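You operate a simulated robot arm through the tools that you are given. There is no shell and no other tool.

You run a simulated robot arm. Do the job below in one go: nothing can be reset, and whatever is moved stays where it is left.

## Task
Fill the blue sample bottle with glass bead to its ring through the funnel and cap it.
Fine: jug and funnel go back to their places. Set down upright: grit jug.

Only the result counts: the job must be done as asked and must still hold three seconds after the hand-in. Knocking over, shifting, dropping, spilling or breaking anything else fails it. Lids that push on must go on centred and level and be pressed home; caps that screw on are set level and turned clockwise until they are tight.

## Robot
A 7-joint arm with a two-finger parallel gripper, fixed in place. Base frame: the origin is at the foot of the arm, x ahead of it, y to its left, z up; the work surface is at about z = 720. Units: mm, degrees, N and s.
With the tool pointing down near the work surface it reaches from about 300 to 720 mm from the base axis. Its first joint turns from -166.0 to 166.0 degrees. Payload 3.43 kg.
The TCP is the grasp point between the finger pads, 30 mm short of the fingertips. In the tool frame z runs along the fingers and y along their closing line. Largest opening 94 mm; finger width 28, thickness 10; the body of the gripper, 50 by 96 mm, starts 55 mm behind the TCP.
Orientation is that of the tool frame in the base frame, as [roll, pitch, yaw] about the fixed x, y, z axes, in that order (R = Rz(yaw) Ry(pitch) Rx(roll)). With the fingers straight down and closing along the base's y, the tool's x points along the base's -x, its y along +y and its z along -z.

## Interface
- The arm moves only by the tool play_rows. Its argument "increments" is a list of rows, each an object (a shift or turn left out is 0, a gripper value left out holds the last) with "translation": the shift along the base's x, y, z in units of 20 mm (1.0 is 20 mm), a list of three; "rotation": the turn, a rotation vector about the base's x, y, z in units of 6 degrees (1.0 is 6 degrees), a list of three. In form: [{"translation": [dx, dy, dz], "rotation": [ax, ay, az]}, ...]. A call has 1 to 20 rows; each row shifts and turns the commanded pose from where the row before left it. "jaw" is the opening, from 0 (shut) to 1 (fully open), set as the call begins (left out, the last holds). A call with a number of a shift or a turn outside -1 to 1 is refused whole. A row lasts 0.2 s, in which the tool goes at most 50 mm and 8.6 degrees; a call with a longer step from one row to the next is refused whole, and so is a gripper value outside its range. Where a pose cannot be reached the arm comes as near as it can. A force on the tool above 40 N (or 10 N above the force at the start of the call, whichever is more), or a blocked arm, ends the call early, and 0.2 s more pass. Each finger travels about 108 mm/s and halts on what it meets, pressing with about 44 N; the grip force reading is that of the motor and also rises with nothing between the fingers. The clock runs only during rows and for 0.2 s after the last one: add rows that do not move to give the fingers time. The reply holds the time, the measured pose of the TCP, the force on the tool along the base axes, the opening and the grip force, in the units named above and with some noise, with the torque about the TCP (base axes, N m) and any sound that the robot's microphone picked up.
- Cameras (640 x 400 px; columns grow to the right, rows downward): "scene" is fixed at [400.9, 501.8, 1503.1]; the picture's right is [-0.96, 0.28, 0.00], its down [0.13, 0.46, -0.88] and it looks along [-0.24, -0.85, -0.48] (base axes); focal length 324 px, centre (320, 200). "wrist" rides on the gripper at [76, 14, -102] in the tool frame; the picture's right is [-0.18, 0.98, 0.00], its down [-0.75, -0.14, -0.64] and it looks along [-0.63, -0.12, 0.77] (tool axes); focal length 243 px, centre (320, 200). There is no depth. A picture from a camera that has moved, and an enlarged one, comes with that camera's place and axes in the base frame and with its lens.
- grab_frame(camera): a new picture of that camera. The clock stands still meanwhile.
- move_column(by): slides the trunk up (or, below 0, down) by that many mm; the arm rides with it, the base frame stays. It gives what a move gives, with no picture.
- zoom(camera, box): a new picture of the part [left, top, right, bottom] of that camera's present view, enlarged. The clock stands still meanwhile.
- job_done(): hands the job in; it is judged then, once.

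Places have to be worked out from the pictures, the camera data and where the tool is seen. Open the gripper and draw the arm clear of the work before you hand the job in, unless the task says otherwise.

The tools are called as a command line: name --argument value ..., lists and objects as JSON in quotes. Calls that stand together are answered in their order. play_rows: Moves the arm, as the interface text tells. Its arguments: {"type":"object","properties":{"increments":{"type":"array"},"jaw":{"type":"number"}},"required":["increments"]} The other tools are called the same way: move_column (by) slides the trunk up or down; grab_frame (camera) takes a picture; zoom (camera, box) takes an enlarged picture of a part of a camera's view; job_done () hands the job in.

At the start:

```text
time: 0.0
tool_pos: [125.2, -431.8, 1156.9]
tool_rot: [180.0, 0.0, -180.0]
contact_force: [-0.1, -0.1, 0.2]
torque: [0.02, -0.03, 0.0]
finger_gap: 94.1
finger_force: 0.2
trunk travel left (down, up): [-100.0, 490.0]
```

scene: 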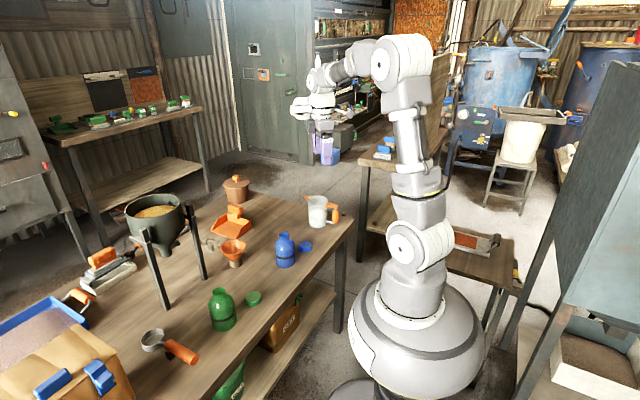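
wrist: 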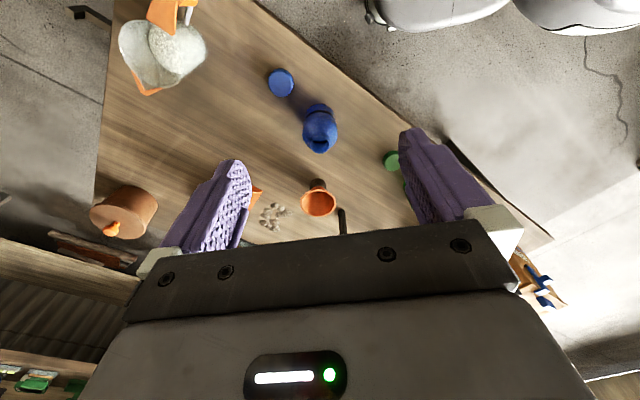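

I'll start by looking more closely at the bench to identify bottle, jugs, funnel and cap.

zoom --camera "scene" --box '[190, 160, 350, 260]'

zoom --camera "scene" --box '[80, 180, 280, 305]'

zoom --camera "scene" --box '[0, 275, 280, 400]'

zoom --camera "wrist" --box '[80, 0, 400, 200]'

```text
4.00 times, centred on (270, 210) of scene
camera zoom: at [400.9, 501.8, 1503.1], right [-0.96, 0.28, 0.0], down [0.13, 0.46, -0.88], along [-0.24, -0.85, -0.48], focal length 1298 px, centre (520, 160)
```

zoom: 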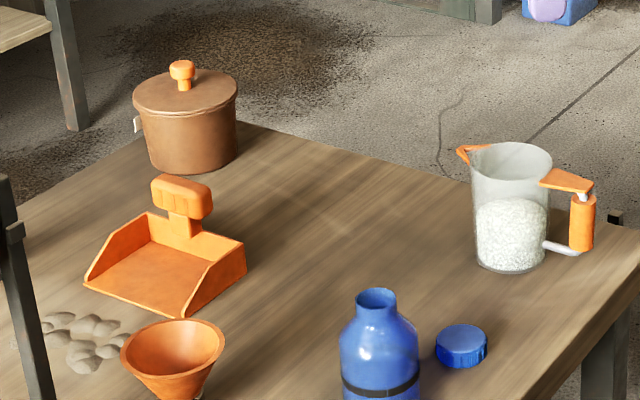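

```text
3.20 times, centred on (180, 242) of scene
camera zoom: at [400.9, 501.8, 1503.1], right [-0.96, 0.28, 0.0], down [0.13, 0.46, -0.88], along [-0.24, -0.85, -0.48], focal length 1038 px, centre (768, 64)
```

zoom: 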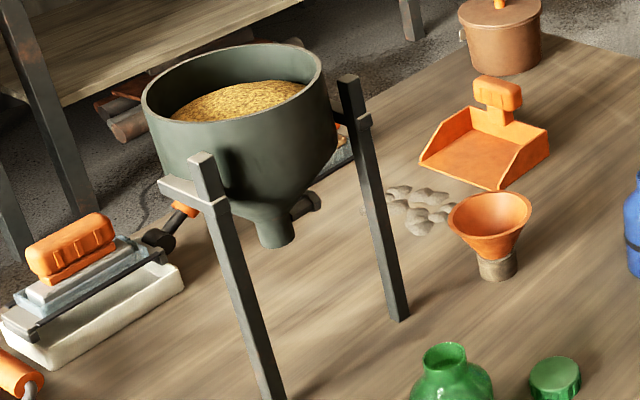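

```text
2.29 times, centred on (140, 338) of scene
camera zoom: at [400.9, 501.8, 1503.1], right [-0.96, 0.28, 0.0], down [0.13, 0.46, -0.88], along [-0.24, -0.85, -0.48], focal length 742 px, centre (731, -114)
```

zoom: 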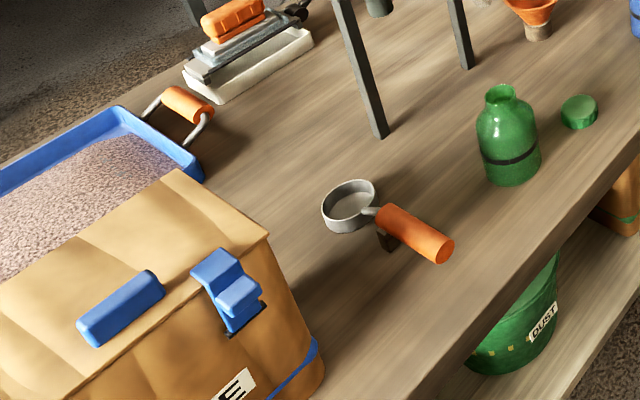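

```text
2.00 times, centred on (240, 100) of wrist
camera zoom: at [50.5, -417.0, 1258.7], right [0.18, 0.98, 0.0], down [0.75, -0.14, 0.64], along [0.63, -0.12, -0.77], focal length 485 px, centre (480, 400)
```

zoom: 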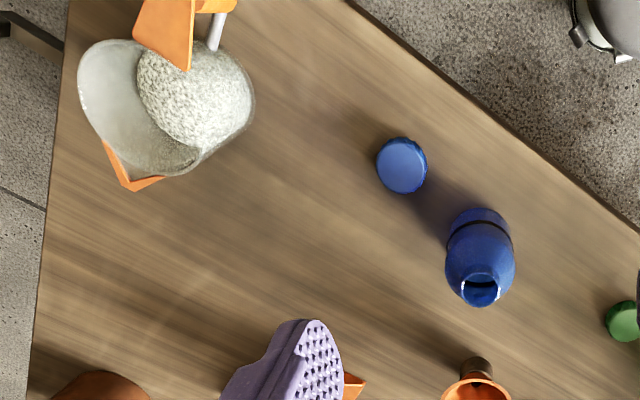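

The beads are in the clear jug with the orange handle near (74,-659). The bottle is near (259,-452), its cap near (171,-492), and the funnel stands in a holder near (440,-470). I move closer over the bench for better wrist views, staying above everything.

play_rows --increments '[{"translation": [0.8, 0, -0.8]}, {"translation": [0.8, 0, -0.8]}, {"translation": [0.8, 0, -0.8]}, {"translation": [0.8, 0, -0.8]}, {"translation": [0.8, 0, -0.8]}, {"translation": [0.8, 0, -0.8]}, {"translation": [0.8, 0, -0.8]}, {"translation": [0.8, 0, -0.8]}, {"translation": [0.8, 0, -0.8]}, {"translation": [0.8, 0, -0.8]}]'

grab_frame --camera "wrist"

grab_frame --camera "scene"

```text
time: 2.2
tool_pos: [287.8, -433.4, 994.6]
tool_rot: [-180.0, 0.0, -180.0]
contact_force: [0.4, 0.4, 0.2]
torque: [0.0, 0.01, 0.02]
finger_gap: 94.3
finger_force: 0.1
trunk travel left (down, up): [-100.0, 490.0]
```

```text
taken
camera wrist: at [212.3, -418.1, 1097.1], right [0.18, 0.98, 0.0], down [0.75, -0.14, 0.64], along [0.63, -0.12, -0.77], focal length 243 px, centre (320, 200)
```

wrist: 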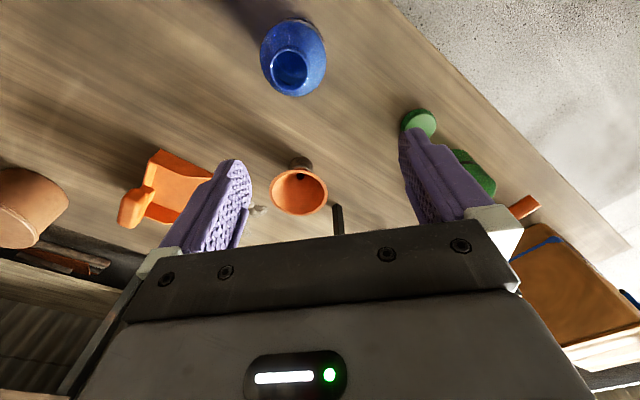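

```text
taken
```

scene: 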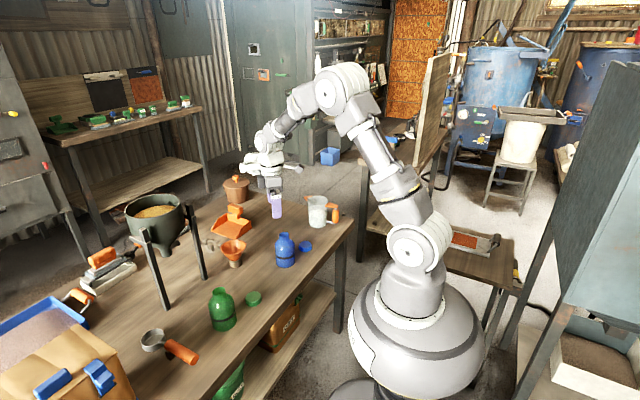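

The funnel rim triangulates to about (432,-490,798). I zoom in for its details and those of the bottle and scoop.

zoom --camera "wrist" --box '[240, 130, 368, 230]'

zoom --camera "wrist" --box '[240, 0, 368, 100]'

zoom --camera "scene" --box '[210, 230, 258, 275]'

zoom --camera "scene" --box '[260, 225, 324, 275]'

zoom --camera "scene" --box '[295, 185, 350, 235]'

```text
4.00 times, centred on (304, 180) of wrist
camera zoom: at [212.3, -418.1, 1097.1], right [0.18, 0.98, 0.0], down [0.75, -0.14, 0.64], along [0.63, -0.12, -0.77], focal length 970 px, centre (384, 280)
```

zoom: 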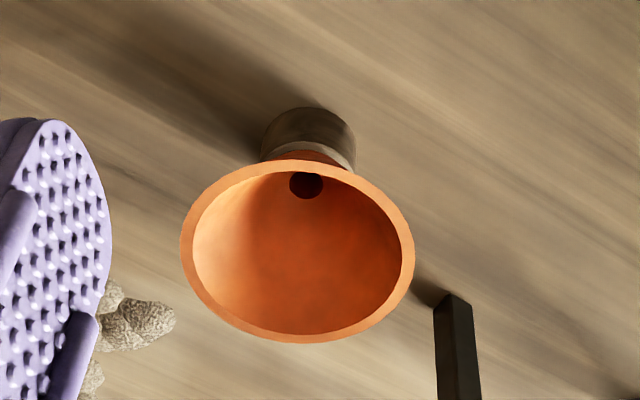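

```text
4.00 times, centred on (304, 50) of wrist
camera zoom: at [212.3, -418.1, 1097.1], right [0.18, 0.98, 0.0], down [0.75, -0.14, 0.64], along [0.63, -0.12, -0.77], focal length 970 px, centre (384, 800)
```

zoom: 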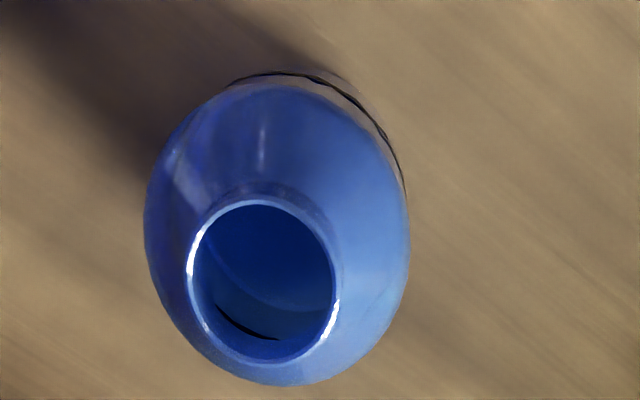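

```text
8.89 times, centred on (234, 252) of scene
camera zoom: at [400.9, 501.8, 1503.1], right [-0.96, 0.28, 0.0], down [0.13, 0.46, -0.88], along [-0.24, -0.85, -0.48], focal length 2884 px, centre (1084, -267)
```

zoom: 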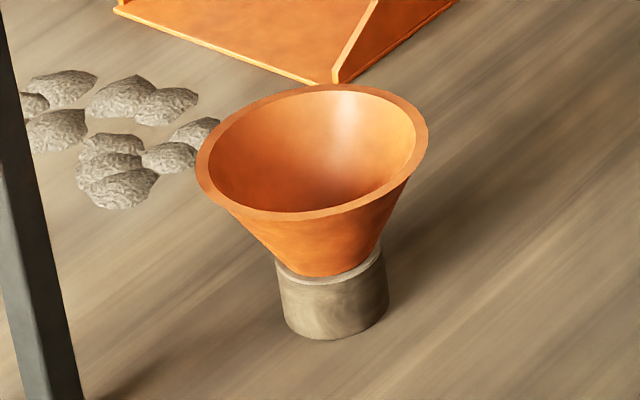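

```text
8.00 times, centred on (292, 250) of scene
camera zoom: at [400.9, 501.8, 1503.1], right [-0.96, 0.28, 0.0], down [0.13, 0.46, -0.88], along [-0.24, -0.85, -0.48], focal length 2595 px, centre (544, -200)
```

zoom: 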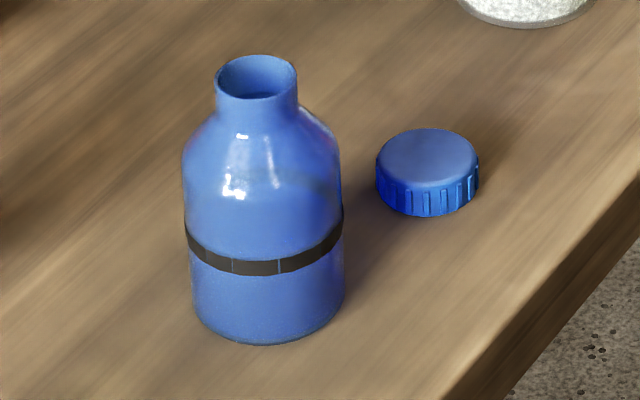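

```text
8.00 times, centred on (322, 210) of scene
camera zoom: at [400.9, 501.8, 1503.1], right [-0.96, 0.28, 0.0], down [0.13, 0.46, -0.88], along [-0.24, -0.85, -0.48], focal length 2595 px, centre (300, 120)
```

zoom: 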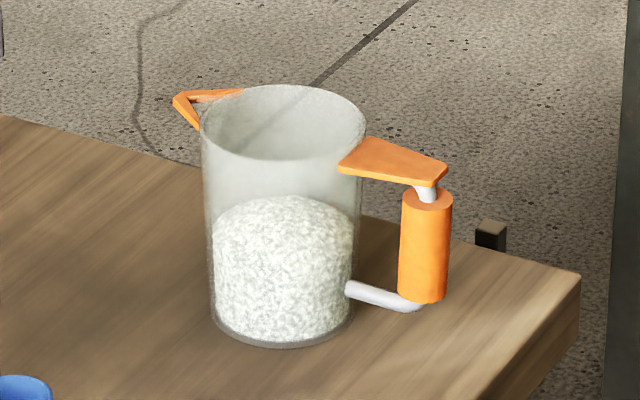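

The cap is a ribbed screw cap, the bottle's ring sits about 40 mm up, and the jug's handle is a vertical orange cylinder on its -x side. I move closer over the funnel to pin its location down.

play_rows --increments '[{"translation": [0.8, -0.26, -0.45]}, {"translation": [0.8, -0.26, -0.45]}, {"translation": [0.8, -0.26, -0.45]}, {"translation": [0.8, -0.26, -0.45]}, {"translation": [0.8, -0.26, -0.45]}, {"translation": [0.8, -0.26, -0.45]}, {"translation": [0.8, -0.26, -0.45]}, {}]'

grab_frame --camera "wrist"

zoom --camera "wrist" --box '[224, 90, 384, 190]'

```text
time: 4.0
tool_pos: [397.3, -466.1, 933.6]
tool_rot: [-179.9, 0.0, 180.0]
contact_force: [0.5, 0.5, 0.8]
torque: [0.0, -0.01, 0.01]
finger_gap: 94.0
finger_force: 0.1
trunk travel left (down, up): [-100.0, 490.0]
```

```text
taken
camera wrist: at [322.4, -452.3, 1035.6], right [0.18, 0.98, 0.0], down [0.75, -0.14, 0.64], along [0.63, -0.12, -0.77], focal length 243 px, centre (320, 200)
```

wrist: 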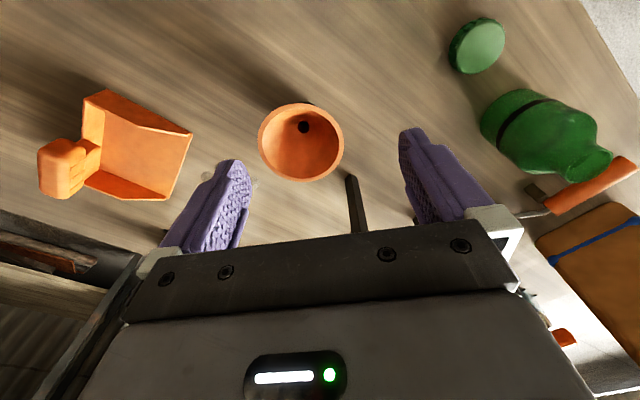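

```text
4.00 times, centred on (304, 140) of wrist
camera zoom: at [322.4, -452.3, 1035.6], right [0.18, 0.98, 0.0], down [0.75, -0.14, 0.64], along [0.63, -0.12, -0.77], focal length 970 px, centre (384, 440)
```

zoom: 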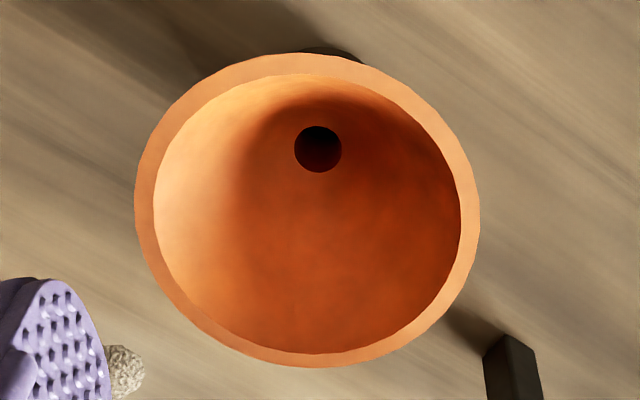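

The two wrist views agree: the funnel axis is at about (438,-494.4), with its rim at z≈799 and wall about 29° from vertical. Next I look at the bottle, cap and jug from closer before touching anything.

play_rows --increments '[{"translation": [-1, 0.08, 0.1]}, {"translation": [-1, 0.08, 0.1]}, {"translation": [-1, 0.08, 0.1]}, {"translation": [-1, 0.08, 0.1]}, {"translation": [-1, 0.08, 0.1]}, {"translation": [-1, 0.08, 0.1]}, {"translation": [-1, 0.08, 0.1]}, {"translation": [-1, 0.08, 0.1]}, {"translation": [-1, 0.08, 0.1]}, {"translation": [-1, 0.08, 0.1]}, {}]'

grab_frame --camera "wrist"

zoom --camera "wrist" --box '[240, 20, 400, 220]'

zoom --camera "wrist" --box '[0, 0, 240, 150]'

```text
time: 6.4
tool_pos: [196.2, -452.1, 953.7]
tool_rot: [180.0, -0.1, 179.9]
contact_force: [-0.8, 0.4, 0.0]
torque: [-0.01, -0.02, -0.02]
finger_gap: 93.9
finger_force: 0.1
trunk travel left (down, up): [-100.0, 490.0]
```

```text
taken
camera wrist: at [122.4, -437.4, 1055.2], right [0.18, 0.98, 0.0], down [0.75, -0.14, 0.64], along [0.63, -0.12, -0.77], focal length 243 px, centre (320, 200)
```

wrist: 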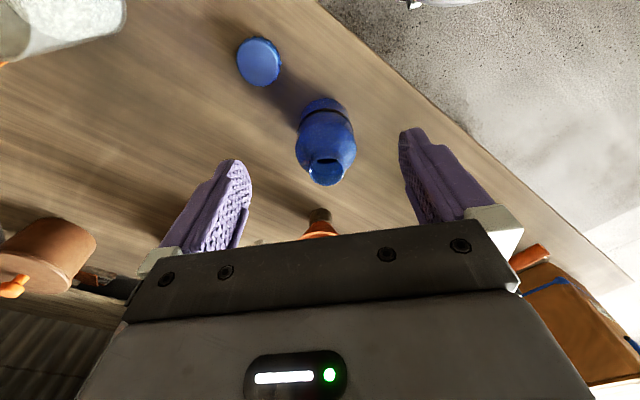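

```text
2.00 times, centred on (320, 120) of wrist
camera zoom: at [122.4, -437.4, 1055.2], right [0.18, 0.98, 0.0], down [0.75, -0.14, 0.64], along [0.63, -0.12, -0.77], focal length 485 px, centre (320, 360)
```

zoom: 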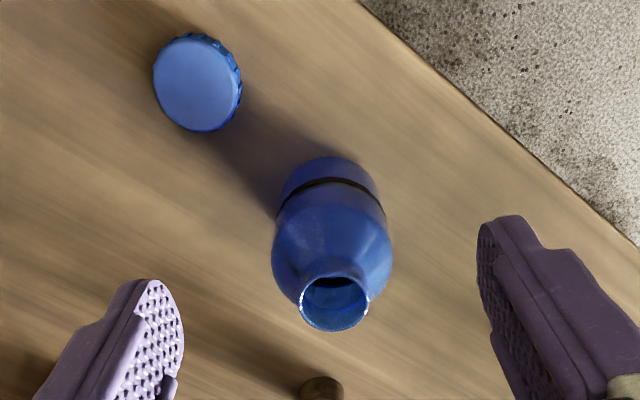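

```text
2.67 times, centred on (120, 75) of wrist
camera zoom: at [122.4, -437.4, 1055.2], right [0.18, 0.98, 0.0], down [0.75, -0.14, 0.64], along [0.63, -0.12, -0.77], focal length 647 px, centre (853, 533)
```

zoom: 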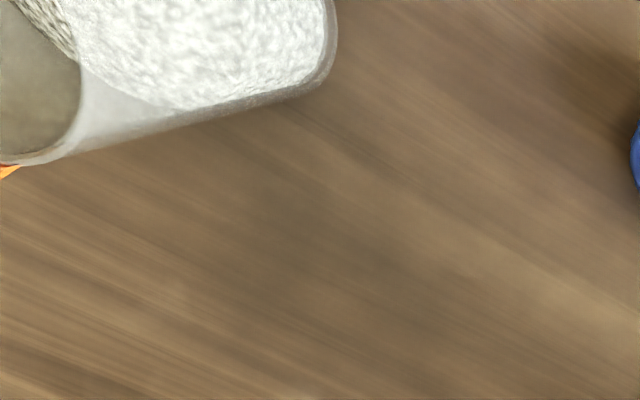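

The bottle neck is at about (258.4,-455.1) with its top at z≈845. The cap is at about (164.7,-517.2), top z≈737. Now I go over the jug to see its handle and spout.

play_rows --increments '[{"translation": [-0.9, -0.95, 0.2]}, {"translation": [-0.9, -0.95, 0.2]}, {"translation": [-0.9, -0.95, 0.1]}, {"translation": [-0.9, -0.95, 0]}, {"translation": [-0.9, -0.95, 0]}, {"translation": [-0.9, -0.95, 0]}, {"translation": [-0.9, -0.95, 0]}, {"translation": [-0.9, -0.95, 0]}, {"translation": [-0.9, -0.95, 0]}, {"translation": [-0.9, -0.95, 0]}, {}]'

grab_frame --camera "wrist"

zoom --camera "wrist" --box '[200, 50, 440, 200]'

grab_frame --camera "scene"

```text
time: 8.8
tool_pos: [18.2, -642.0, 963.3]
tool_rot: [180.0, 0.1, 180.0]
contact_force: [-0.8, 0.4, 0.1]
torque: [0.0, -0.02, -0.01]
finger_gap: 93.8
finger_force: 0.0
trunk travel left (down, up): [-100.0, 490.0]
```

```text
taken
camera wrist: at [-56.8, -627.4, 1067.1], right [0.18, 0.98, 0.0], down [0.75, -0.14, 0.64], along [0.63, -0.12, -0.77], focal length 243 px, centre (320, 200)
```

wrist: 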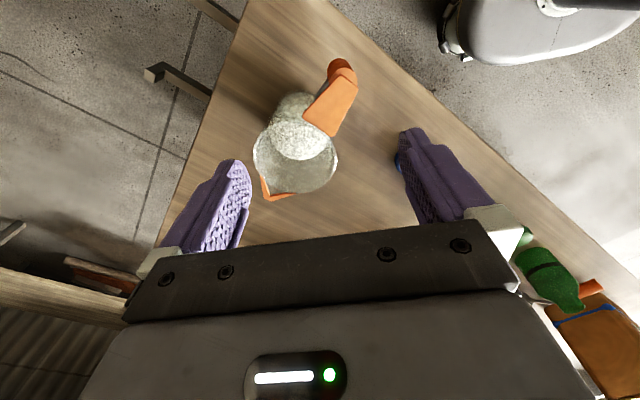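

```text
2.67 times, centred on (320, 125) of wrist
camera zoom: at [-56.8, -627.4, 1067.1], right [0.18, 0.98, 0.0], down [0.75, -0.14, 0.64], along [0.63, -0.12, -0.77], focal length 647 px, centre (320, 400)
```

zoom: 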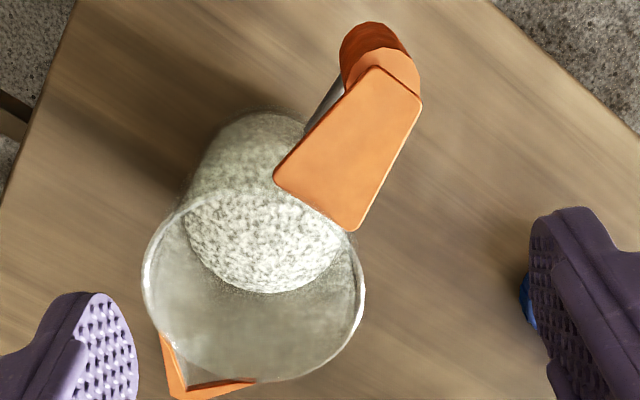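

```text
taken
```

scene: 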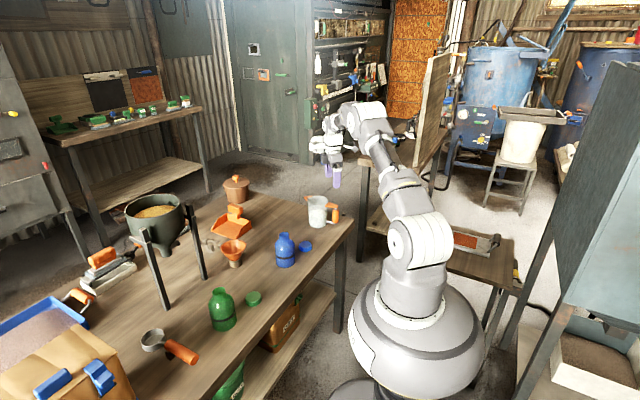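

The jug axis is at about (67.5,-677) with its rim at z≈840. The handle axis is near (6.5,-616.5), its grip part about z 755–815, and the spout points at -45° in plan. Before touching anything I test, with the hand empty, whether the wrist can turn the -45° needed to take the handle.

play_rows --increments '[{"translation": [0, 0.5, 1], "rotation": [0, 0, -0.9]}, {"translation": [0, 0.5, 1], "rotation": [0, 0, -1]}, {"translation": [0, 0.5, 1], "rotation": [0, 0, -1]}, {"translation": [0, 0, 0], "rotation": [0, 0, -1]}, {"rotation": [0, 0, -1]}, {"rotation": [0, 0, -1]}, {"rotation": [0, 0, -1]}, {"rotation": [0, 0, -0.6]}, {}]'

grab_frame --camera "wrist"

```text
time: 10.8
tool_pos: [17.8, -612.1, 1024.0]
tool_rot: [-180.0, 0.0, 135.0]
contact_force: [0.0, 0.4, -0.2]
torque: [0.05, -0.05, -0.02]
finger_gap: 94.1
finger_force: 0.2
trunk travel left (down, up): [-100.0, 490.0]
```

```text
taken
camera wrist: at [-25.1, -548.5, 1125.3], right [0.83, 0.56, 0.0], down [0.43, -0.63, 0.64], along [0.36, -0.53, -0.77], focal length 243 px, centre (320, 200)
```

wrist: 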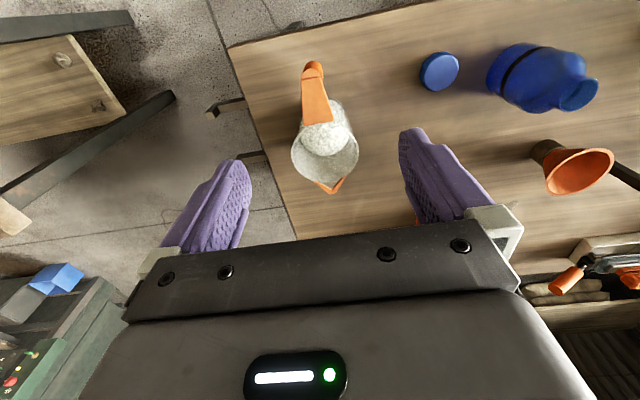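

The -45° yaw works. Now I test the pour with the empty hand: go to the pour position above the bottle, yaw so the handle side faces radially outward, and later tilt.

play_rows --increments '[{"translation": [0.95, 0.39, 0.25], "rotation": [0, 0, 1]}, {"translation": [0.95, 0.39, 0.25], "rotation": [0, 0, 1]}, {"translation": [0.95, 0.39, 0.25], "rotation": [0, 0, 1]}, {"translation": [0.95, 0.39, 0.25], "rotation": [0, 0, 1]}, {"translation": [0.95, 0.39, 0.25], "rotation": [0, 0, 1]}, {"translation": [0.95, 0.39, 0.25], "rotation": [0, 0, 1]}, {"translation": [0.95, 0.39, 0.25], "rotation": [0, 0, 1]}, {"translation": [0.95, 0.39, 0.25], "rotation": [0, 0, 1]}, {"translation": [0.95, 0.39, 0.25], "rotation": [0, 0, 1]}, {"translation": [0.95, 0.39, 0.25], "rotation": [0, 0, 1]}, {"translation": [0.95, 0.39, 0], "rotation": [0, 0, 1]}, {"translation": [0.95, 0.39, 0], "rotation": [0, 0, 1]}, {"translation": [0.95, 0.39, 0], "rotation": [0, 0, 1]}, {"translation": [0.95, 0.39, 0], "rotation": [0, 0, 1]}, {}]'

play_rows --increments '[{"rotation": [0, 0, 1]}, {"rotation": [0, 0, 1]}, {"rotation": [0, 0, 1]}, {"rotation": [0, 0, 1]}, {"rotation": [0, 0, 1]}, {"rotation": [0, 0, 1]}, {"rotation": [0, 0, 1]}, {"rotation": [0, 0, 1]}, {"rotation": [0, 0, 1]}, {"rotation": [0, 0, 1]}, {"rotation": [0, 0, 1]}, {"rotation": [0, 0, 1]}, {"rotation": [0, 0, 1]}, {"rotation": [0, 0, 0.5]}, {}]'

```text
time: 14.0
tool_pos: [283.0, -503.1, 1073.1]
tool_rot: [180.0, 0.1, -140.9]
contact_force: [0.3, 0.3, -0.6]
torque: [-0.02, -0.01, 0.01]
finger_gap: 93.9
finger_force: 0.2
trunk travel left (down, up): [-100.0, 490.0]
```

```text
time: 17.2
tool_pos: [283.8, -504.5, 1073.9]
tool_rot: [179.9, -0.1, -59.9]
contact_force: [-0.2, -0.1, 0.0]
torque: [0.01, 0.01, 0.03]
finger_gap: 94.1
finger_force: 0.1
trunk travel left (down, up): [-100.0, 490.0]
```

Yaw reached. Now I test the tilt about the horizontal axis (-0.866,-0.5,0), up to about 110°, still with the hand empty.

play_rows --increments '[{"rotation": [-0.866, -0.5, 0]}, {"rotation": [-0.866, -0.5, 0]}, {"rotation": [-0.866, -0.5, 0]}, {"rotation": [-0.866, -0.5, 0]}, {"rotation": [-0.866, -0.5, 0]}, {"rotation": [-0.866, -0.5, 0]}, {"rotation": [-0.866, -0.5, 0]}, {"rotation": [-0.866, -0.5, 0]}, {"rotation": [-0.866, -0.5, 0]}, {"rotation": [-0.866, -0.5, 0]}, {"rotation": [-0.866, -0.5, 0]}, {"rotation": [-0.866, -0.5, 0]}, {"rotation": [-0.866, -0.5, 0]}, {"rotation": [-0.866, -0.5, 0]}, {"rotation": [-0.866, -0.5, 0]}, {"rotation": [-0.866, -0.5, 0]}, {"rotation": [-0.866, -0.5, 0]}, {"rotation": [-0.866, -0.5, 0]}, {}]'

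grab_frame --camera "scene"

grab_frame --camera "wrist"

```text
time: 21.2
tool_pos: [284.6, -503.2, 1073.8]
tool_rot: [0.1, -71.9, 119.9]
contact_force: [0.3, -0.1, -0.5]
torque: [-0.03, 0.01, -0.02]
finger_gap: 94.0
finger_force: 0.1
trunk travel left (down, up): [-100.0, 490.0]
```

```text
taken
```

scene: 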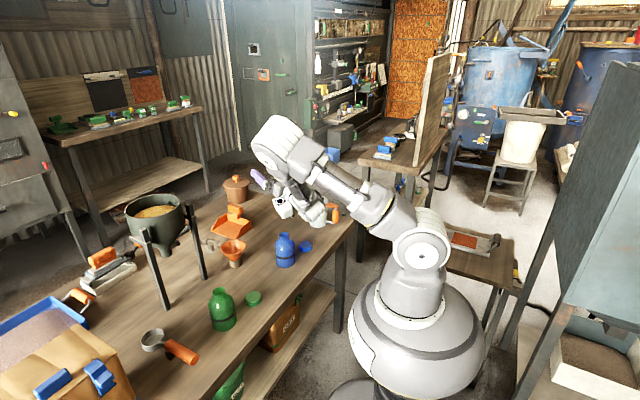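

```text
taken
camera wrist: at [212.3, -404.4, 1113.7], right [-0.82, -0.54, -0.17], down [-0.07, 0.4, -0.92], along [0.56, -0.74, -0.36], focal length 243 px, centre (320, 200)
```

wrist: 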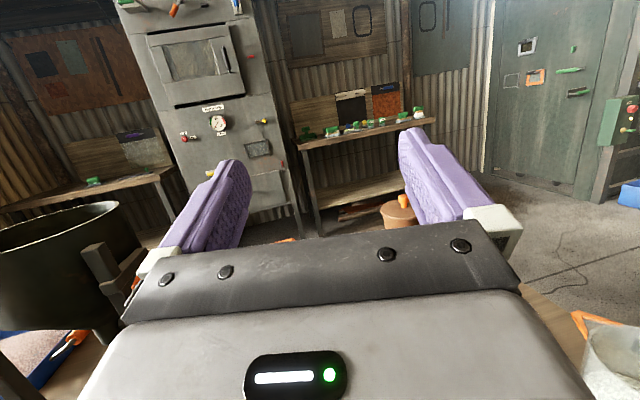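

The pour pose is fully reachable up to 108° of tilt. I undo the tilt, then yaw back and move toward the funnel.

play_rows --increments '[{"rotation": [0.866, 0.5, 0]}, {"rotation": [0.866, 0.5, 0]}, {"rotation": [0.866, 0.5, 0]}, {"rotation": [0.866, 0.5, 0]}, {"rotation": [0.866, 0.5, 0]}, {"rotation": [0.866, 0.5, 0]}, {"rotation": [0.866, 0.5, 0]}, {"rotation": [0.866, 0.5, 0]}, {"rotation": [0.866, 0.5, 0]}, {"rotation": [0.866, 0.5, 0]}, {"rotation": [0.866, 0.5, 0]}, {"rotation": [0.866, 0.5, 0]}, {"rotation": [0.866, 0.5, 0]}, {"rotation": [0.866, 0.5, 0]}, {"rotation": [0.866, 0.5, 0]}, {"rotation": [0.866, 0.5, 0]}, {"rotation": [0.866, 0.5, 0]}, {"rotation": [0.866, 0.5, 0]}, {}]'

play_rows --increments '[{"translation": [0.385, 0.23, -0.4], "rotation": [0, 0, -1]}, {"translation": [0.385, 0.23, -0.4], "rotation": [0, 0, -1]}, {"translation": [0.385, 0.23, -0.4], "rotation": [0, 0, -1]}, {"translation": [0.385, 0.23, -0.4], "rotation": [0, 0, -1]}, {"translation": [0.385, 0.23, -0.4], "rotation": [0, 0, -1]}, {"translation": [0.385, 0.23, -0.4], "rotation": [0, 0, -1]}, {"translation": [0.385, 0.23, -0.4], "rotation": [0, 0, -1]}, {"translation": [0.385, 0.23, -0.4], "rotation": [0, 0, -1]}, {"translation": [0.385, 0.23, -0.4], "rotation": [0, 0, -1]}, {"translation": [0.385, 0.23, -0.4], "rotation": [0, 0, -1]}, {"translation": [0.385, 0.23, -0.4], "rotation": [0, 0, -1]}, {"translation": [0.385, 0.23, -0.4], "rotation": [0, 0, -1]}, {"translation": [0.385, 0.23, -0.4], "rotation": [0, 0, -1]}, {"translation": [0.385, 0.23, -0.4], "rotation": [0, 0, -1]}, {"translation": [0.385, 0.23, -0.4], "rotation": [0, 0, -1]}, {"translation": [0.385, 0.23, -0.4], "rotation": [0, 0, -1]}, {"translation": [0.385, 0.23, -0.4], "rotation": [0, 0, -1]}, {"translation": [0.385, 0.23, -0.4], "rotation": [0, 0, -1]}, {"translation": [0.385, 0.23, -0.4], "rotation": [0, 0, -1]}, {"translation": [0.385, 0.23, -0.4], "rotation": [0, 0, -1]}]'

```text
time: 25.2
tool_pos: [282.2, -502.5, 1072.7]
tool_rot: [180.0, 0.0, -60.0]
contact_force: [0.5, 0.3, 0.6]
torque: [0.02, -0.01, -0.03]
finger_gap: 94.0
finger_force: 0.1
trunk travel left (down, up): [-100.0, 490.0]
```

```text
time: 29.4
tool_pos: [439.0, -410.0, 913.6]
tool_rot: [-180.0, 0.1, 179.9]
contact_force: [-0.5, -1.0, -0.3]
torque: [0.0, 0.03, 0.02]
finger_gap: 94.1
finger_force: 0.2
trunk travel left (down, up): [-100.0, 490.0]
```

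At the funnel's side. I tilt the tool -31° about x so the fingers parallel the funnel wall, half-close the jaw, and check the alignment from the pre-approach point.

play_rows --increments '[{"translation": [0.007, -0.0525, -0.466], "rotation": [-0.861, 0, 0]}, {"translation": [0.007, -0.0525, -0.466], "rotation": [-0.861, 0, 0]}, {"translation": [0.007, -0.0525, -0.466], "rotation": [-0.861, 0, 0]}, {"translation": [0.007, -0.0525, -0.466], "rotation": [-0.861, 0, 0]}, {"translation": [0.007, -0.0525, -0.466], "rotation": [-0.861, 0, 0]}, {"translation": [0.007, -0.0525, -0.466], "rotation": [-0.861, 0, 0]}, {}, {}]' --jaw 0.42

grab_frame --camera "wrist"

zoom --camera "scene" --box '[200, 205, 264, 275]'

```text
time: 31.2
tool_pos: [437.9, -416.1, 857.5]
tool_rot: [-149.0, 0.0, -179.9]
contact_force: [-0.5, -0.4, 0.7]
torque: [0.02, -0.04, 0.0]
finger_gap: 39.5
finger_force: 0.0
trunk travel left (down, up): [-100.0, 490.0]
```

```text
taken
camera wrist: at [362.9, -350.7, 937.5], right [0.18, 0.84, -0.51], down [0.75, 0.21, 0.62], along [0.63, -0.5, -0.6], focal length 243 px, centre (320, 200)
```

wrist: 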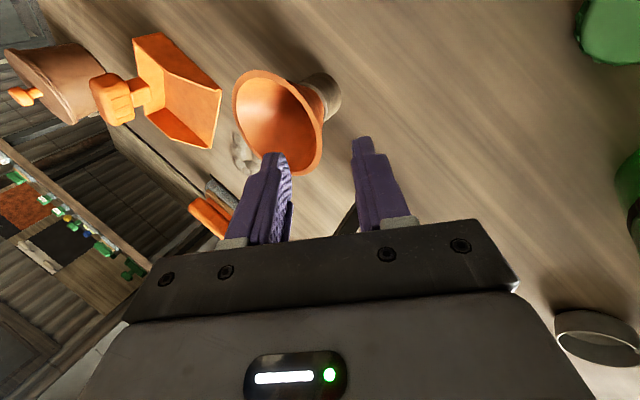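

```text
5.71 times, centred on (232, 240) of scene
camera zoom: at [400.9, 501.8, 1503.1], right [-0.96, 0.28, 0.0], down [0.13, 0.46, -0.88], along [-0.24, -0.85, -0.48], focal length 1854 px, centre (823, -29)
```

zoom: 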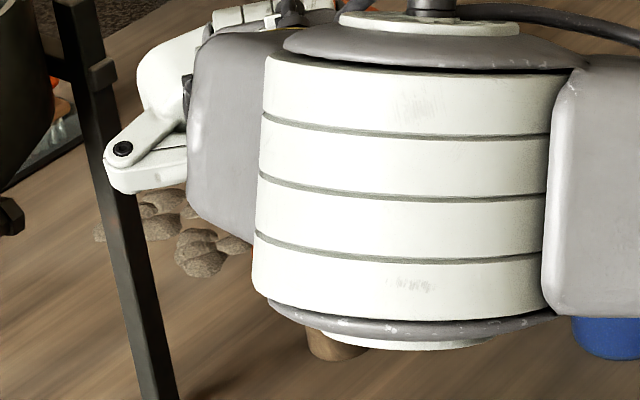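

The funnel wall lies between the fingers' line as planned. But a wrist lever appears close to the hopper leg in the scene view, so I check that clearance.

zoom --camera "scene" --box '[100, 150, 340, 300]'

zoom --camera "wrist" --box '[220, 50, 420, 250]'

```text
2.67 times, centred on (220, 225) of scene
camera zoom: at [400.9, 501.8, 1503.1], right [-0.96, 0.28, 0.0], down [0.13, 0.46, -0.88], along [-0.24, -0.85, -0.48], focal length 865 px, centre (587, 133)
```

zoom: 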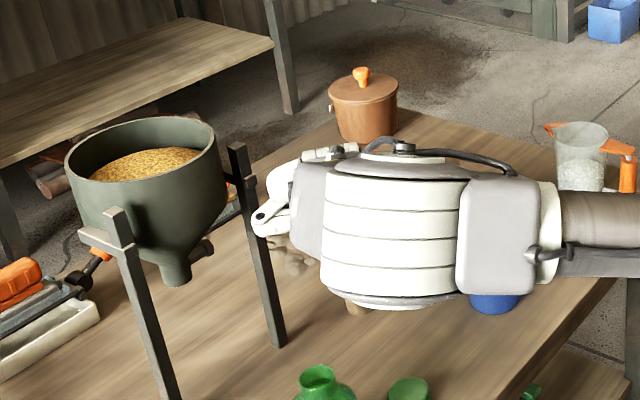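

```text
2.00 times, centred on (320, 150) of wrist
camera zoom: at [362.9, -350.7, 937.5], right [0.18, 0.84, -0.51], down [0.75, 0.21, 0.62], along [0.63, -0.5, -0.6], focal length 485 px, centre (320, 300)
```

zoom: 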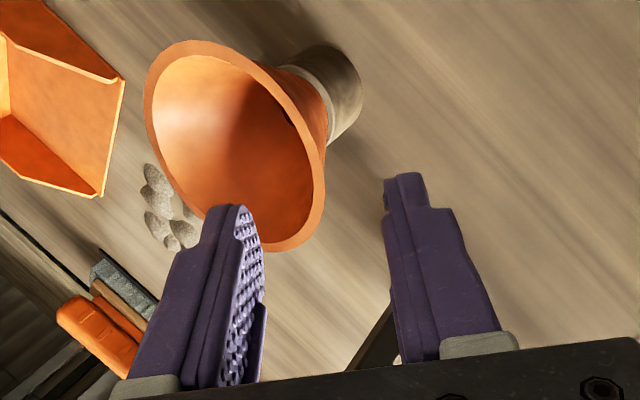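

The lever would come very near the hopper leg with this lean. I back off and instead pinch the funnel's -x wall, leaning the hand toward -x, away from the hopper.

play_rows --increments '[{"translation": [-0.3, 0.1, 0.6], "rotation": [0.861, 0, 0]}, {"translation": [-0.3, 0.1, 0.6], "rotation": [0.861, 0, 0]}, {"translation": [-0.3, 0.1, 0.6], "rotation": [0.861, 0, 0]}, {"translation": [-0.3, 0.1, 0.6], "rotation": [0.861, 0, 0]}, {"translation": [-0.3, 0.1, 0.6], "rotation": [0.861, 0, 0]}, {"translation": [-0.3, 0.1, 0.6], "rotation": [0.861, 0, 0]}, {}]'

play_rows --increments '[{"translation": [-0.15, -0.3, 0], "rotation": [0, 0, -1]}, {"translation": [-0.15, -0.3, 0], "rotation": [0, 0, -1]}, {"translation": [-0.15, -0.3, 0], "rotation": [0, 0, -1]}, {"translation": [-0.15, -0.3, 0], "rotation": [0, 0, -1]}, {"translation": [-0.15, -0.3, 0], "rotation": [0, 0, -1]}, {"translation": [-0.15, -0.3, 0], "rotation": [0, 0, -1]}, {"translation": [-0.15, -0.3, 0], "rotation": [0, 0, -1]}, {"translation": [-0.15, -0.3, 0], "rotation": [0, 0, -1]}, {"translation": [-0.15, -0.3, 0], "rotation": [0, 0, -1]}, {"translation": [-0.15, -0.3, 0], "rotation": [0, 0, -1]}, {"translation": [-0.15, -0.3, 0], "rotation": [0, 0, -1]}, {"translation": [-0.15, -0.3, 0], "rotation": [0, 0, -1]}, {"translation": [-0.15, -0.3, 0], "rotation": [0, 0, -1]}, {"translation": [-0.06, -0.155, 0], "rotation": [0, 0, -1]}, {"translation": [0, 0, 0], "rotation": [0, 0, -1]}, {}]'

```text
time: 32.8
tool_pos: [400.9, -404.3, 930.0]
tool_rot: [179.9, 0.0, -179.9]
contact_force: [-0.1, 0.8, 0.3]
torque: [0.01, 0.0, -0.01]
finger_gap: 39.5
finger_force: 0.1
trunk travel left (down, up): [-100.0, 490.0]
```

```text
time: 36.2
tool_pos: [361.9, -487.0, 929.3]
tool_rot: [180.0, 0.0, 93.0]
contact_force: [-1.6, -1.1, -0.4]
torque: [0.0, -0.02, 0.0]
finger_gap: 39.7
finger_force: 0.0
out of reach, approached as far as the arm can: row 15
trunk travel left (down, up): [-100.0, 490.0]
```

Yaw 90 is at the wrist limit, so I use the mirrored yaw -90 instead, turning the other way.

play_rows --increments '[{"rotation": [0, 0, 1]}, {"rotation": [0, 0, 1]}, {"rotation": [0, 0, 1]}, {"rotation": [0, 0, 1]}, {"rotation": [0, 0, 1]}, {"rotation": [0, 0, 1]}, {"rotation": [0, 0, 1]}, {"rotation": [0, 0, 1]}, {"rotation": [0, 0, 1]}, {"rotation": [0, 0, 1]}, {"rotation": [0, 0, 1]}, {"rotation": [0, 0, 1]}, {"rotation": [0, 0, 1]}, {"rotation": [0, 0, 1]}, {"rotation": [0, 0, 1]}, {"rotation": [0, 0, 1]}, {"rotation": [0, 0, 1]}, {"rotation": [0, 0, 1]}, {"rotation": [0, 0, 1]}, {}]'

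play_rows --increments '[{"rotation": [0, 0, 1]}, {"rotation": [0, 0, 1]}, {"rotation": [0, 0, 1]}, {"rotation": [0, 0, 1]}, {"rotation": [0, 0, 1]}, {"rotation": [0, 0, 1]}, {"rotation": [0, 0, 1]}, {"rotation": [0, 0, 1]}, {"rotation": [0, 0, 1]}, {"rotation": [0, 0, 1]}, {}]'

```text
time: 40.4
tool_pos: [361.9, -487.5, 929.7]
tool_rot: [-180.0, 0.0, -152.9]
contact_force: [1.1, 0.4, -0.3]
torque: [0.0, 0.01, 0.02]
finger_gap: 39.5
finger_force: 0.0
trunk travel left (down, up): [-100.0, 490.0]
```

```text
time: 42.8
tool_pos: [361.5, -486.5, 930.8]
tool_rot: [-180.0, 0.0, -92.9]
contact_force: [0.8, 0.2, -0.6]
torque: [0.0, 0.01, 0.03]
finger_gap: 39.1
finger_force: 0.1
trunk travel left (down, up): [-100.0, 490.0]
```

Yaw is -93°. I finish the turn to -90, lean -31° about y and come down to the pre-approach point on the funnel's -x side.

play_rows --increments '[{"translation": [0, -0.37, -0.5], "rotation": [0, 0, 0.5]}, {"translation": [0, 0, -0.5], "rotation": [0, -0.861, 0]}, {"translation": [0, 0, -0.5], "rotation": [0, -0.861, 0]}, {"translation": [0, 0, -0.5], "rotation": [0, -0.861, 0]}, {"translation": [0, 0, -0.5], "rotation": [0, -0.861, 0]}, {"translation": [0, 0, -0.5], "rotation": [0, -0.861, 0]}, {"translation": [0, 0, 0], "rotation": [0, -0.861, 0]}, {}, {}]'

grab_frame --camera "wrist"

zoom --camera "wrist" --box '[220, 50, 420, 250]'

zoom --camera "scene" --box '[150, 150, 350, 275]'

```text
time: 44.8
tool_pos: [361.8, -494.1, 871.4]
tool_rot: [-149.1, 0.0, -90.0]
contact_force: [0.1, 0.1, -0.2]
torque: [-0.01, -0.04, 0.02]
finger_gap: 39.3
finger_force: 0.0
trunk travel left (down, up): [-100.0, 490.0]
```

```text
taken
camera wrist: at [297.7, -569.8, 950.5], right [-0.84, 0.18, -0.51], down [-0.21, 0.75, 0.62], along [0.5, 0.63, -0.6], focal length 243 px, centre (320, 200)
```

wrist: 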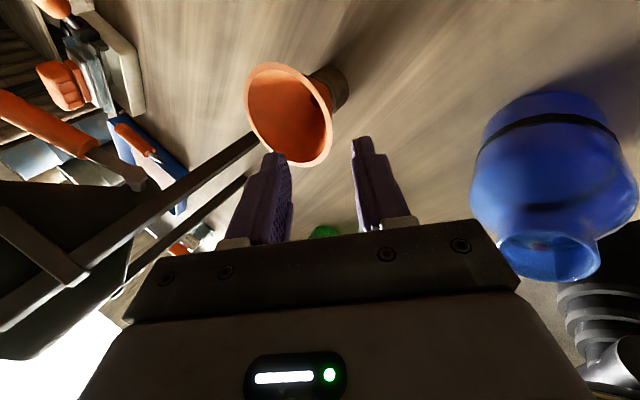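

```text
2.00 times, centred on (320, 150) of wrist
camera zoom: at [297.7, -569.8, 950.5], right [-0.84, 0.18, -0.51], down [-0.21, 0.75, 0.62], along [0.5, 0.63, -0.6], focal length 485 px, centre (320, 300)
```

zoom: 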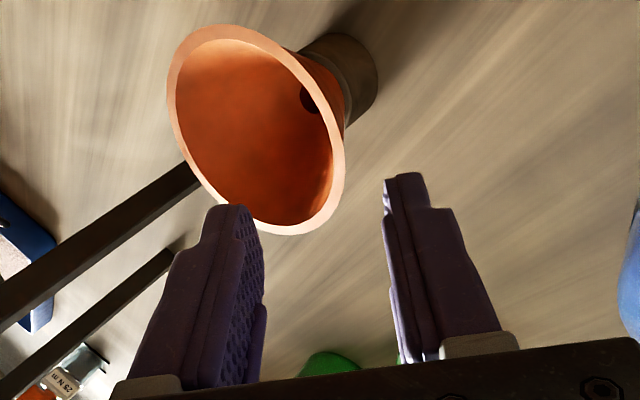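

```text
3.20 times, centred on (250, 212) of scene
camera zoom: at [400.9, 501.8, 1503.1], right [-0.96, 0.28, 0.0], down [0.13, 0.46, -0.88], along [-0.24, -0.85, -0.48], focal length 1038 px, centre (544, 160)
```

zoom: 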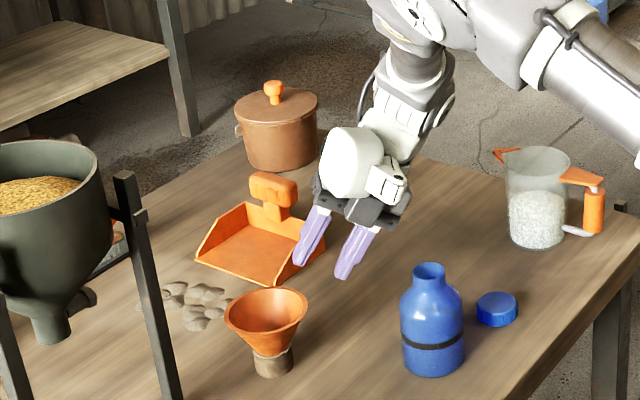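

All clear of the hopper, and the view confirms the funnel position. I shift 8 mm in -x to get on the wall line and advance along the finger direction, stopping short to check.

play_rows --increments '[{"translation": [-0.4, 0, 0]}, {"translation": [0.2575, 0, -0.4285]}, {"translation": [0.2575, 0, -0.4285]}, {"translation": [0.2575, 0, -0.4285]}, {"translation": [0.2575, 0, -0.4285]}, {"translation": [0.2575, 0, -0.4285]}, {}, {}]'

zoom --camera "wrist" --box '[220, 50, 420, 250]'

zoom --camera "scene" --box '[210, 215, 290, 275]'

```text
time: 46.6
tool_pos: [378.8, -494.0, 827.3]
tool_rot: [-149.0, 0.0, -90.0]
contact_force: [-0.5, -1.1, -0.5]
torque: [0.0, -0.01, 0.03]
finger_gap: 39.4
finger_force: 0.1
trunk travel left (down, up): [-100.0, 490.0]
```

```text
2.00 times, centred on (320, 150) of wrist
camera zoom: at [316.1, -570.5, 906.5], right [-0.84, 0.18, -0.51], down [-0.21, 0.75, 0.62], along [0.5, 0.63, -0.6], focal length 485 px, centre (320, 300)
```

zoom: 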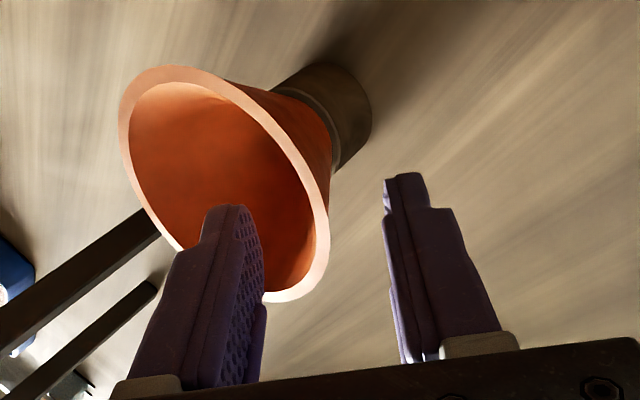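

```text
6.67 times, centred on (250, 245) of scene
camera zoom: at [400.9, 501.8, 1503.1], right [-0.96, 0.28, 0.0], down [0.13, 0.46, -0.88], along [-0.24, -0.85, -0.48], focal length 2163 px, centre (787, -100)
```

zoom: 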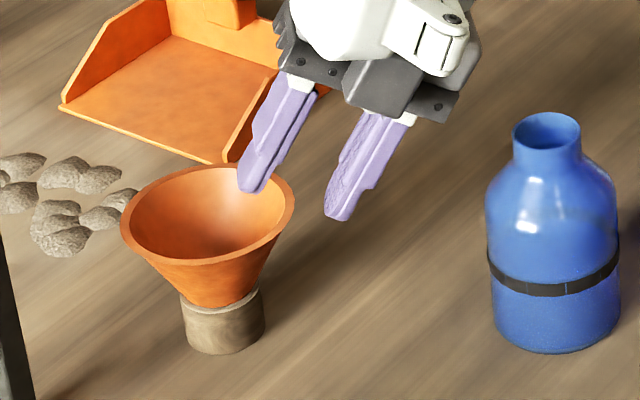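

The fingers straddle the -x wall in both views. I go the last 24 mm, then close gently in place.

play_rows --increments '[{"translation": [0.206, 0, -0.34]}, {"translation": [0.206, 0, -0.34]}, {"translation": [0.206, 0, -0.34]}, {}]'

zoom --camera "wrist" --box '[220, 50, 420, 250]'

zoom --camera "scene" --box '[210, 215, 290, 275]'

```text
time: 47.6
tool_pos: [393.2, -495.1, 805.0]
tool_rot: [-149.1, -0.1, -90.0]
contact_force: [-0.2, 0.2, -1.0]
torque: [-0.03, -0.02, -0.03]
finger_gap: 39.6
finger_force: 0.1
trunk travel left (down, up): [-100.0, 490.0]
```

```text
2.00 times, centred on (320, 150) of wrist
camera zoom: at [329.0, -570.4, 886.0], right [-0.84, 0.18, -0.51], down [-0.21, 0.75, 0.62], along [0.5, 0.63, -0.6], focal length 485 px, centre (320, 300)
```

zoom: 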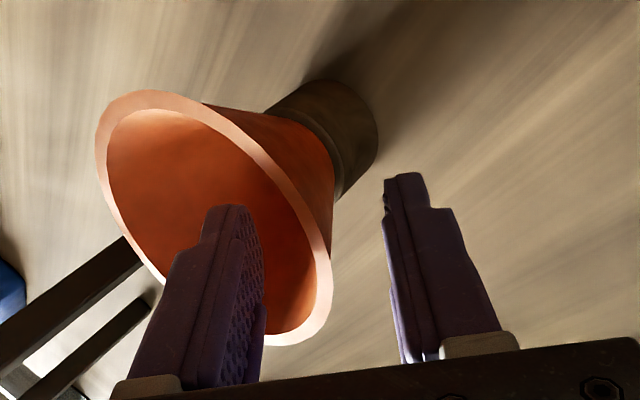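

```text
6.67 times, centred on (250, 245) of scene
camera zoom: at [400.9, 501.8, 1503.1], right [-0.96, 0.28, 0.0], down [0.13, 0.46, -0.88], along [-0.24, -0.85, -0.48], focal length 2163 px, centre (787, -100)
```

zoom: 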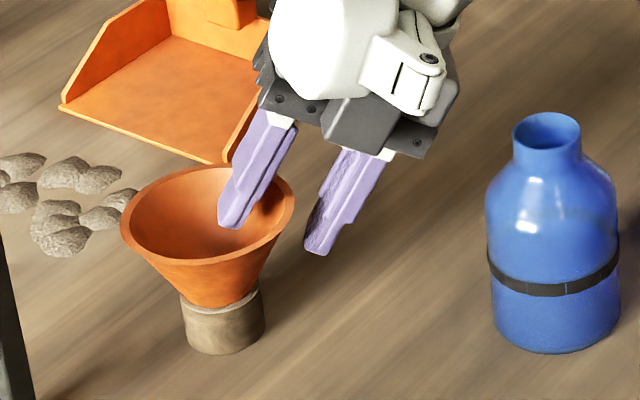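

The wall is centred between the pads. Closing on it.

play_rows --increments '[{}, {}]' --jaw 0.18

zoom --camera "wrist" --box '[220, 50, 420, 250]'

play_rows --increments '[{}, {}, {}]' --jaw 0

zoom --camera "wrist" --box '[220, 50, 420, 250]'

zoom --camera "scene" --box '[210, 215, 290, 275]'

```text
time: 48.2
tool_pos: [392.1, -495.1, 806.6]
tool_rot: [-149.0, -0.1, -90.0]
contact_force: [-0.1, 0.3, 0.2]
torque: [-0.05, -0.01, 0.02]
finger_gap: 16.8
finger_force: 0.1
trunk travel left (down, up): [-100.0, 490.0]
```

```text
2.00 times, centred on (320, 150) of wrist
camera zoom: at [328.9, -570.4, 886.1], right [-0.84, 0.18, -0.51], down [-0.21, 0.75, 0.62], along [0.5, 0.63, -0.6], focal length 485 px, centre (320, 300)
```

zoom: 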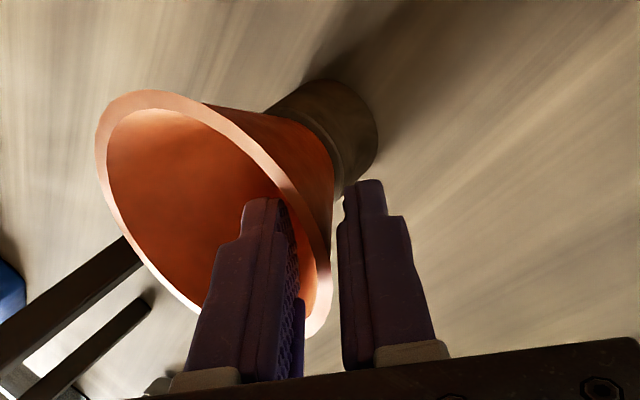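

```text
time: 49.0
tool_pos: [392.7, -492.8, 806.2]
tool_rot: [-149.0, 0.0, -90.0]
contact_force: [1.7, 0.1, 3.0]
torque: [0.02, -0.15, -0.01]
finger_gap: 5.3
finger_force: 39.9
trunk travel left (down, up): [-100.0, 490.0]
```

```text
2.00 times, centred on (320, 150) of wrist
camera zoom: at [329.0, -570.3, 886.4], right [-0.84, 0.18, -0.51], down [-0.21, 0.75, 0.62], along [0.5, 0.63, -0.6], focal length 485 px, centre (320, 300)
```

zoom: 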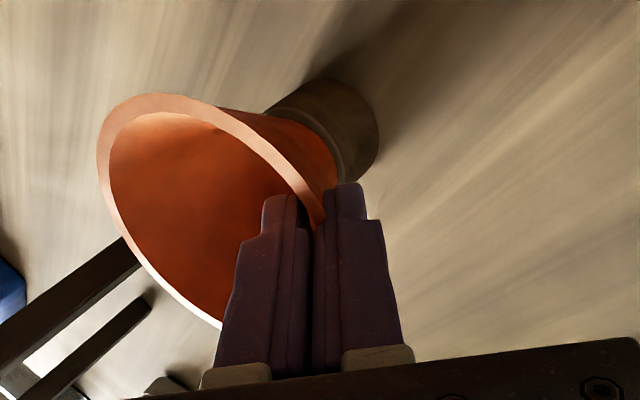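

```text
6.67 times, centred on (250, 245) of scene
camera zoom: at [400.9, 501.8, 1503.1], right [-0.96, 0.28, 0.0], down [0.13, 0.46, -0.88], along [-0.24, -0.85, -0.48], focal length 2163 px, centre (787, -100)
```

zoom: 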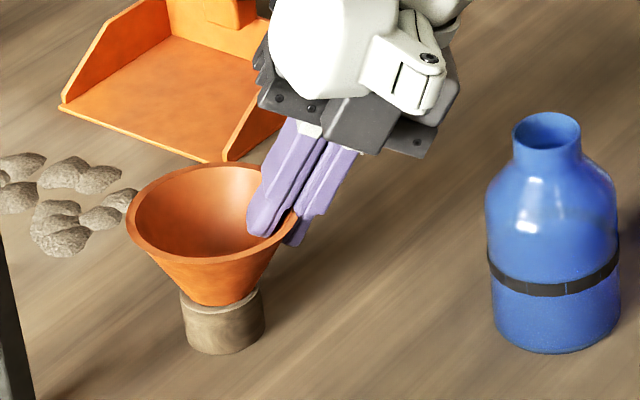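

Gripped at a 5.3 mm gap with low side force. I lift straight up, watching that the holder stays put.

play_rows --increments '[{"translation": [0, 0, 0.25]}, {"translation": [0, 0, 0.25]}, {"translation": [0, 0, 0.5]}, {"translation": [0, 0, 0.5]}, {"translation": [0, 0, 0.5]}, {"translation": [0, 0, 0.5]}, {"translation": [0, 0, 0.5]}, {"translation": [0, 0, 0.5]}, {}]'

zoom --camera "scene" --box '[210, 195, 306, 275]'

```text
time: 51.0
tool_pos: [393.1, -493.8, 876.4]
tool_rot: [-149.0, -0.1, -90.0]
contact_force: [-0.1, -0.7, -0.2]
torque: [0.02, 0.01, 0.01]
finger_gap: 5.2
finger_force: 39.7
trunk travel left (down, up): [-100.0, 490.0]
```

```text
5.00 times, centred on (258, 235) of scene
camera zoom: at [400.9, 501.8, 1503.1], right [-0.96, 0.28, 0.0], down [0.13, 0.46, -0.88], along [-0.24, -0.85, -0.48], focal length 1622 px, centre (630, 25)
```

zoom: 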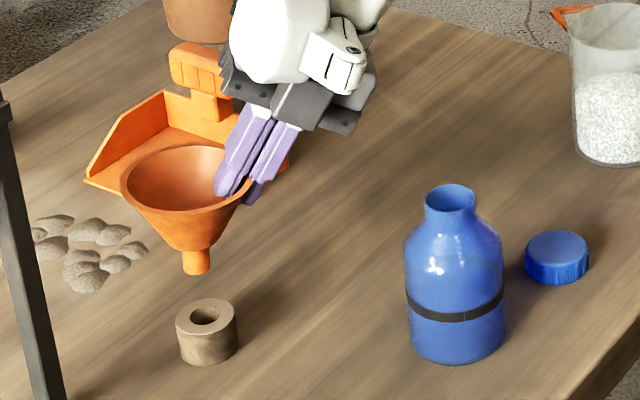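

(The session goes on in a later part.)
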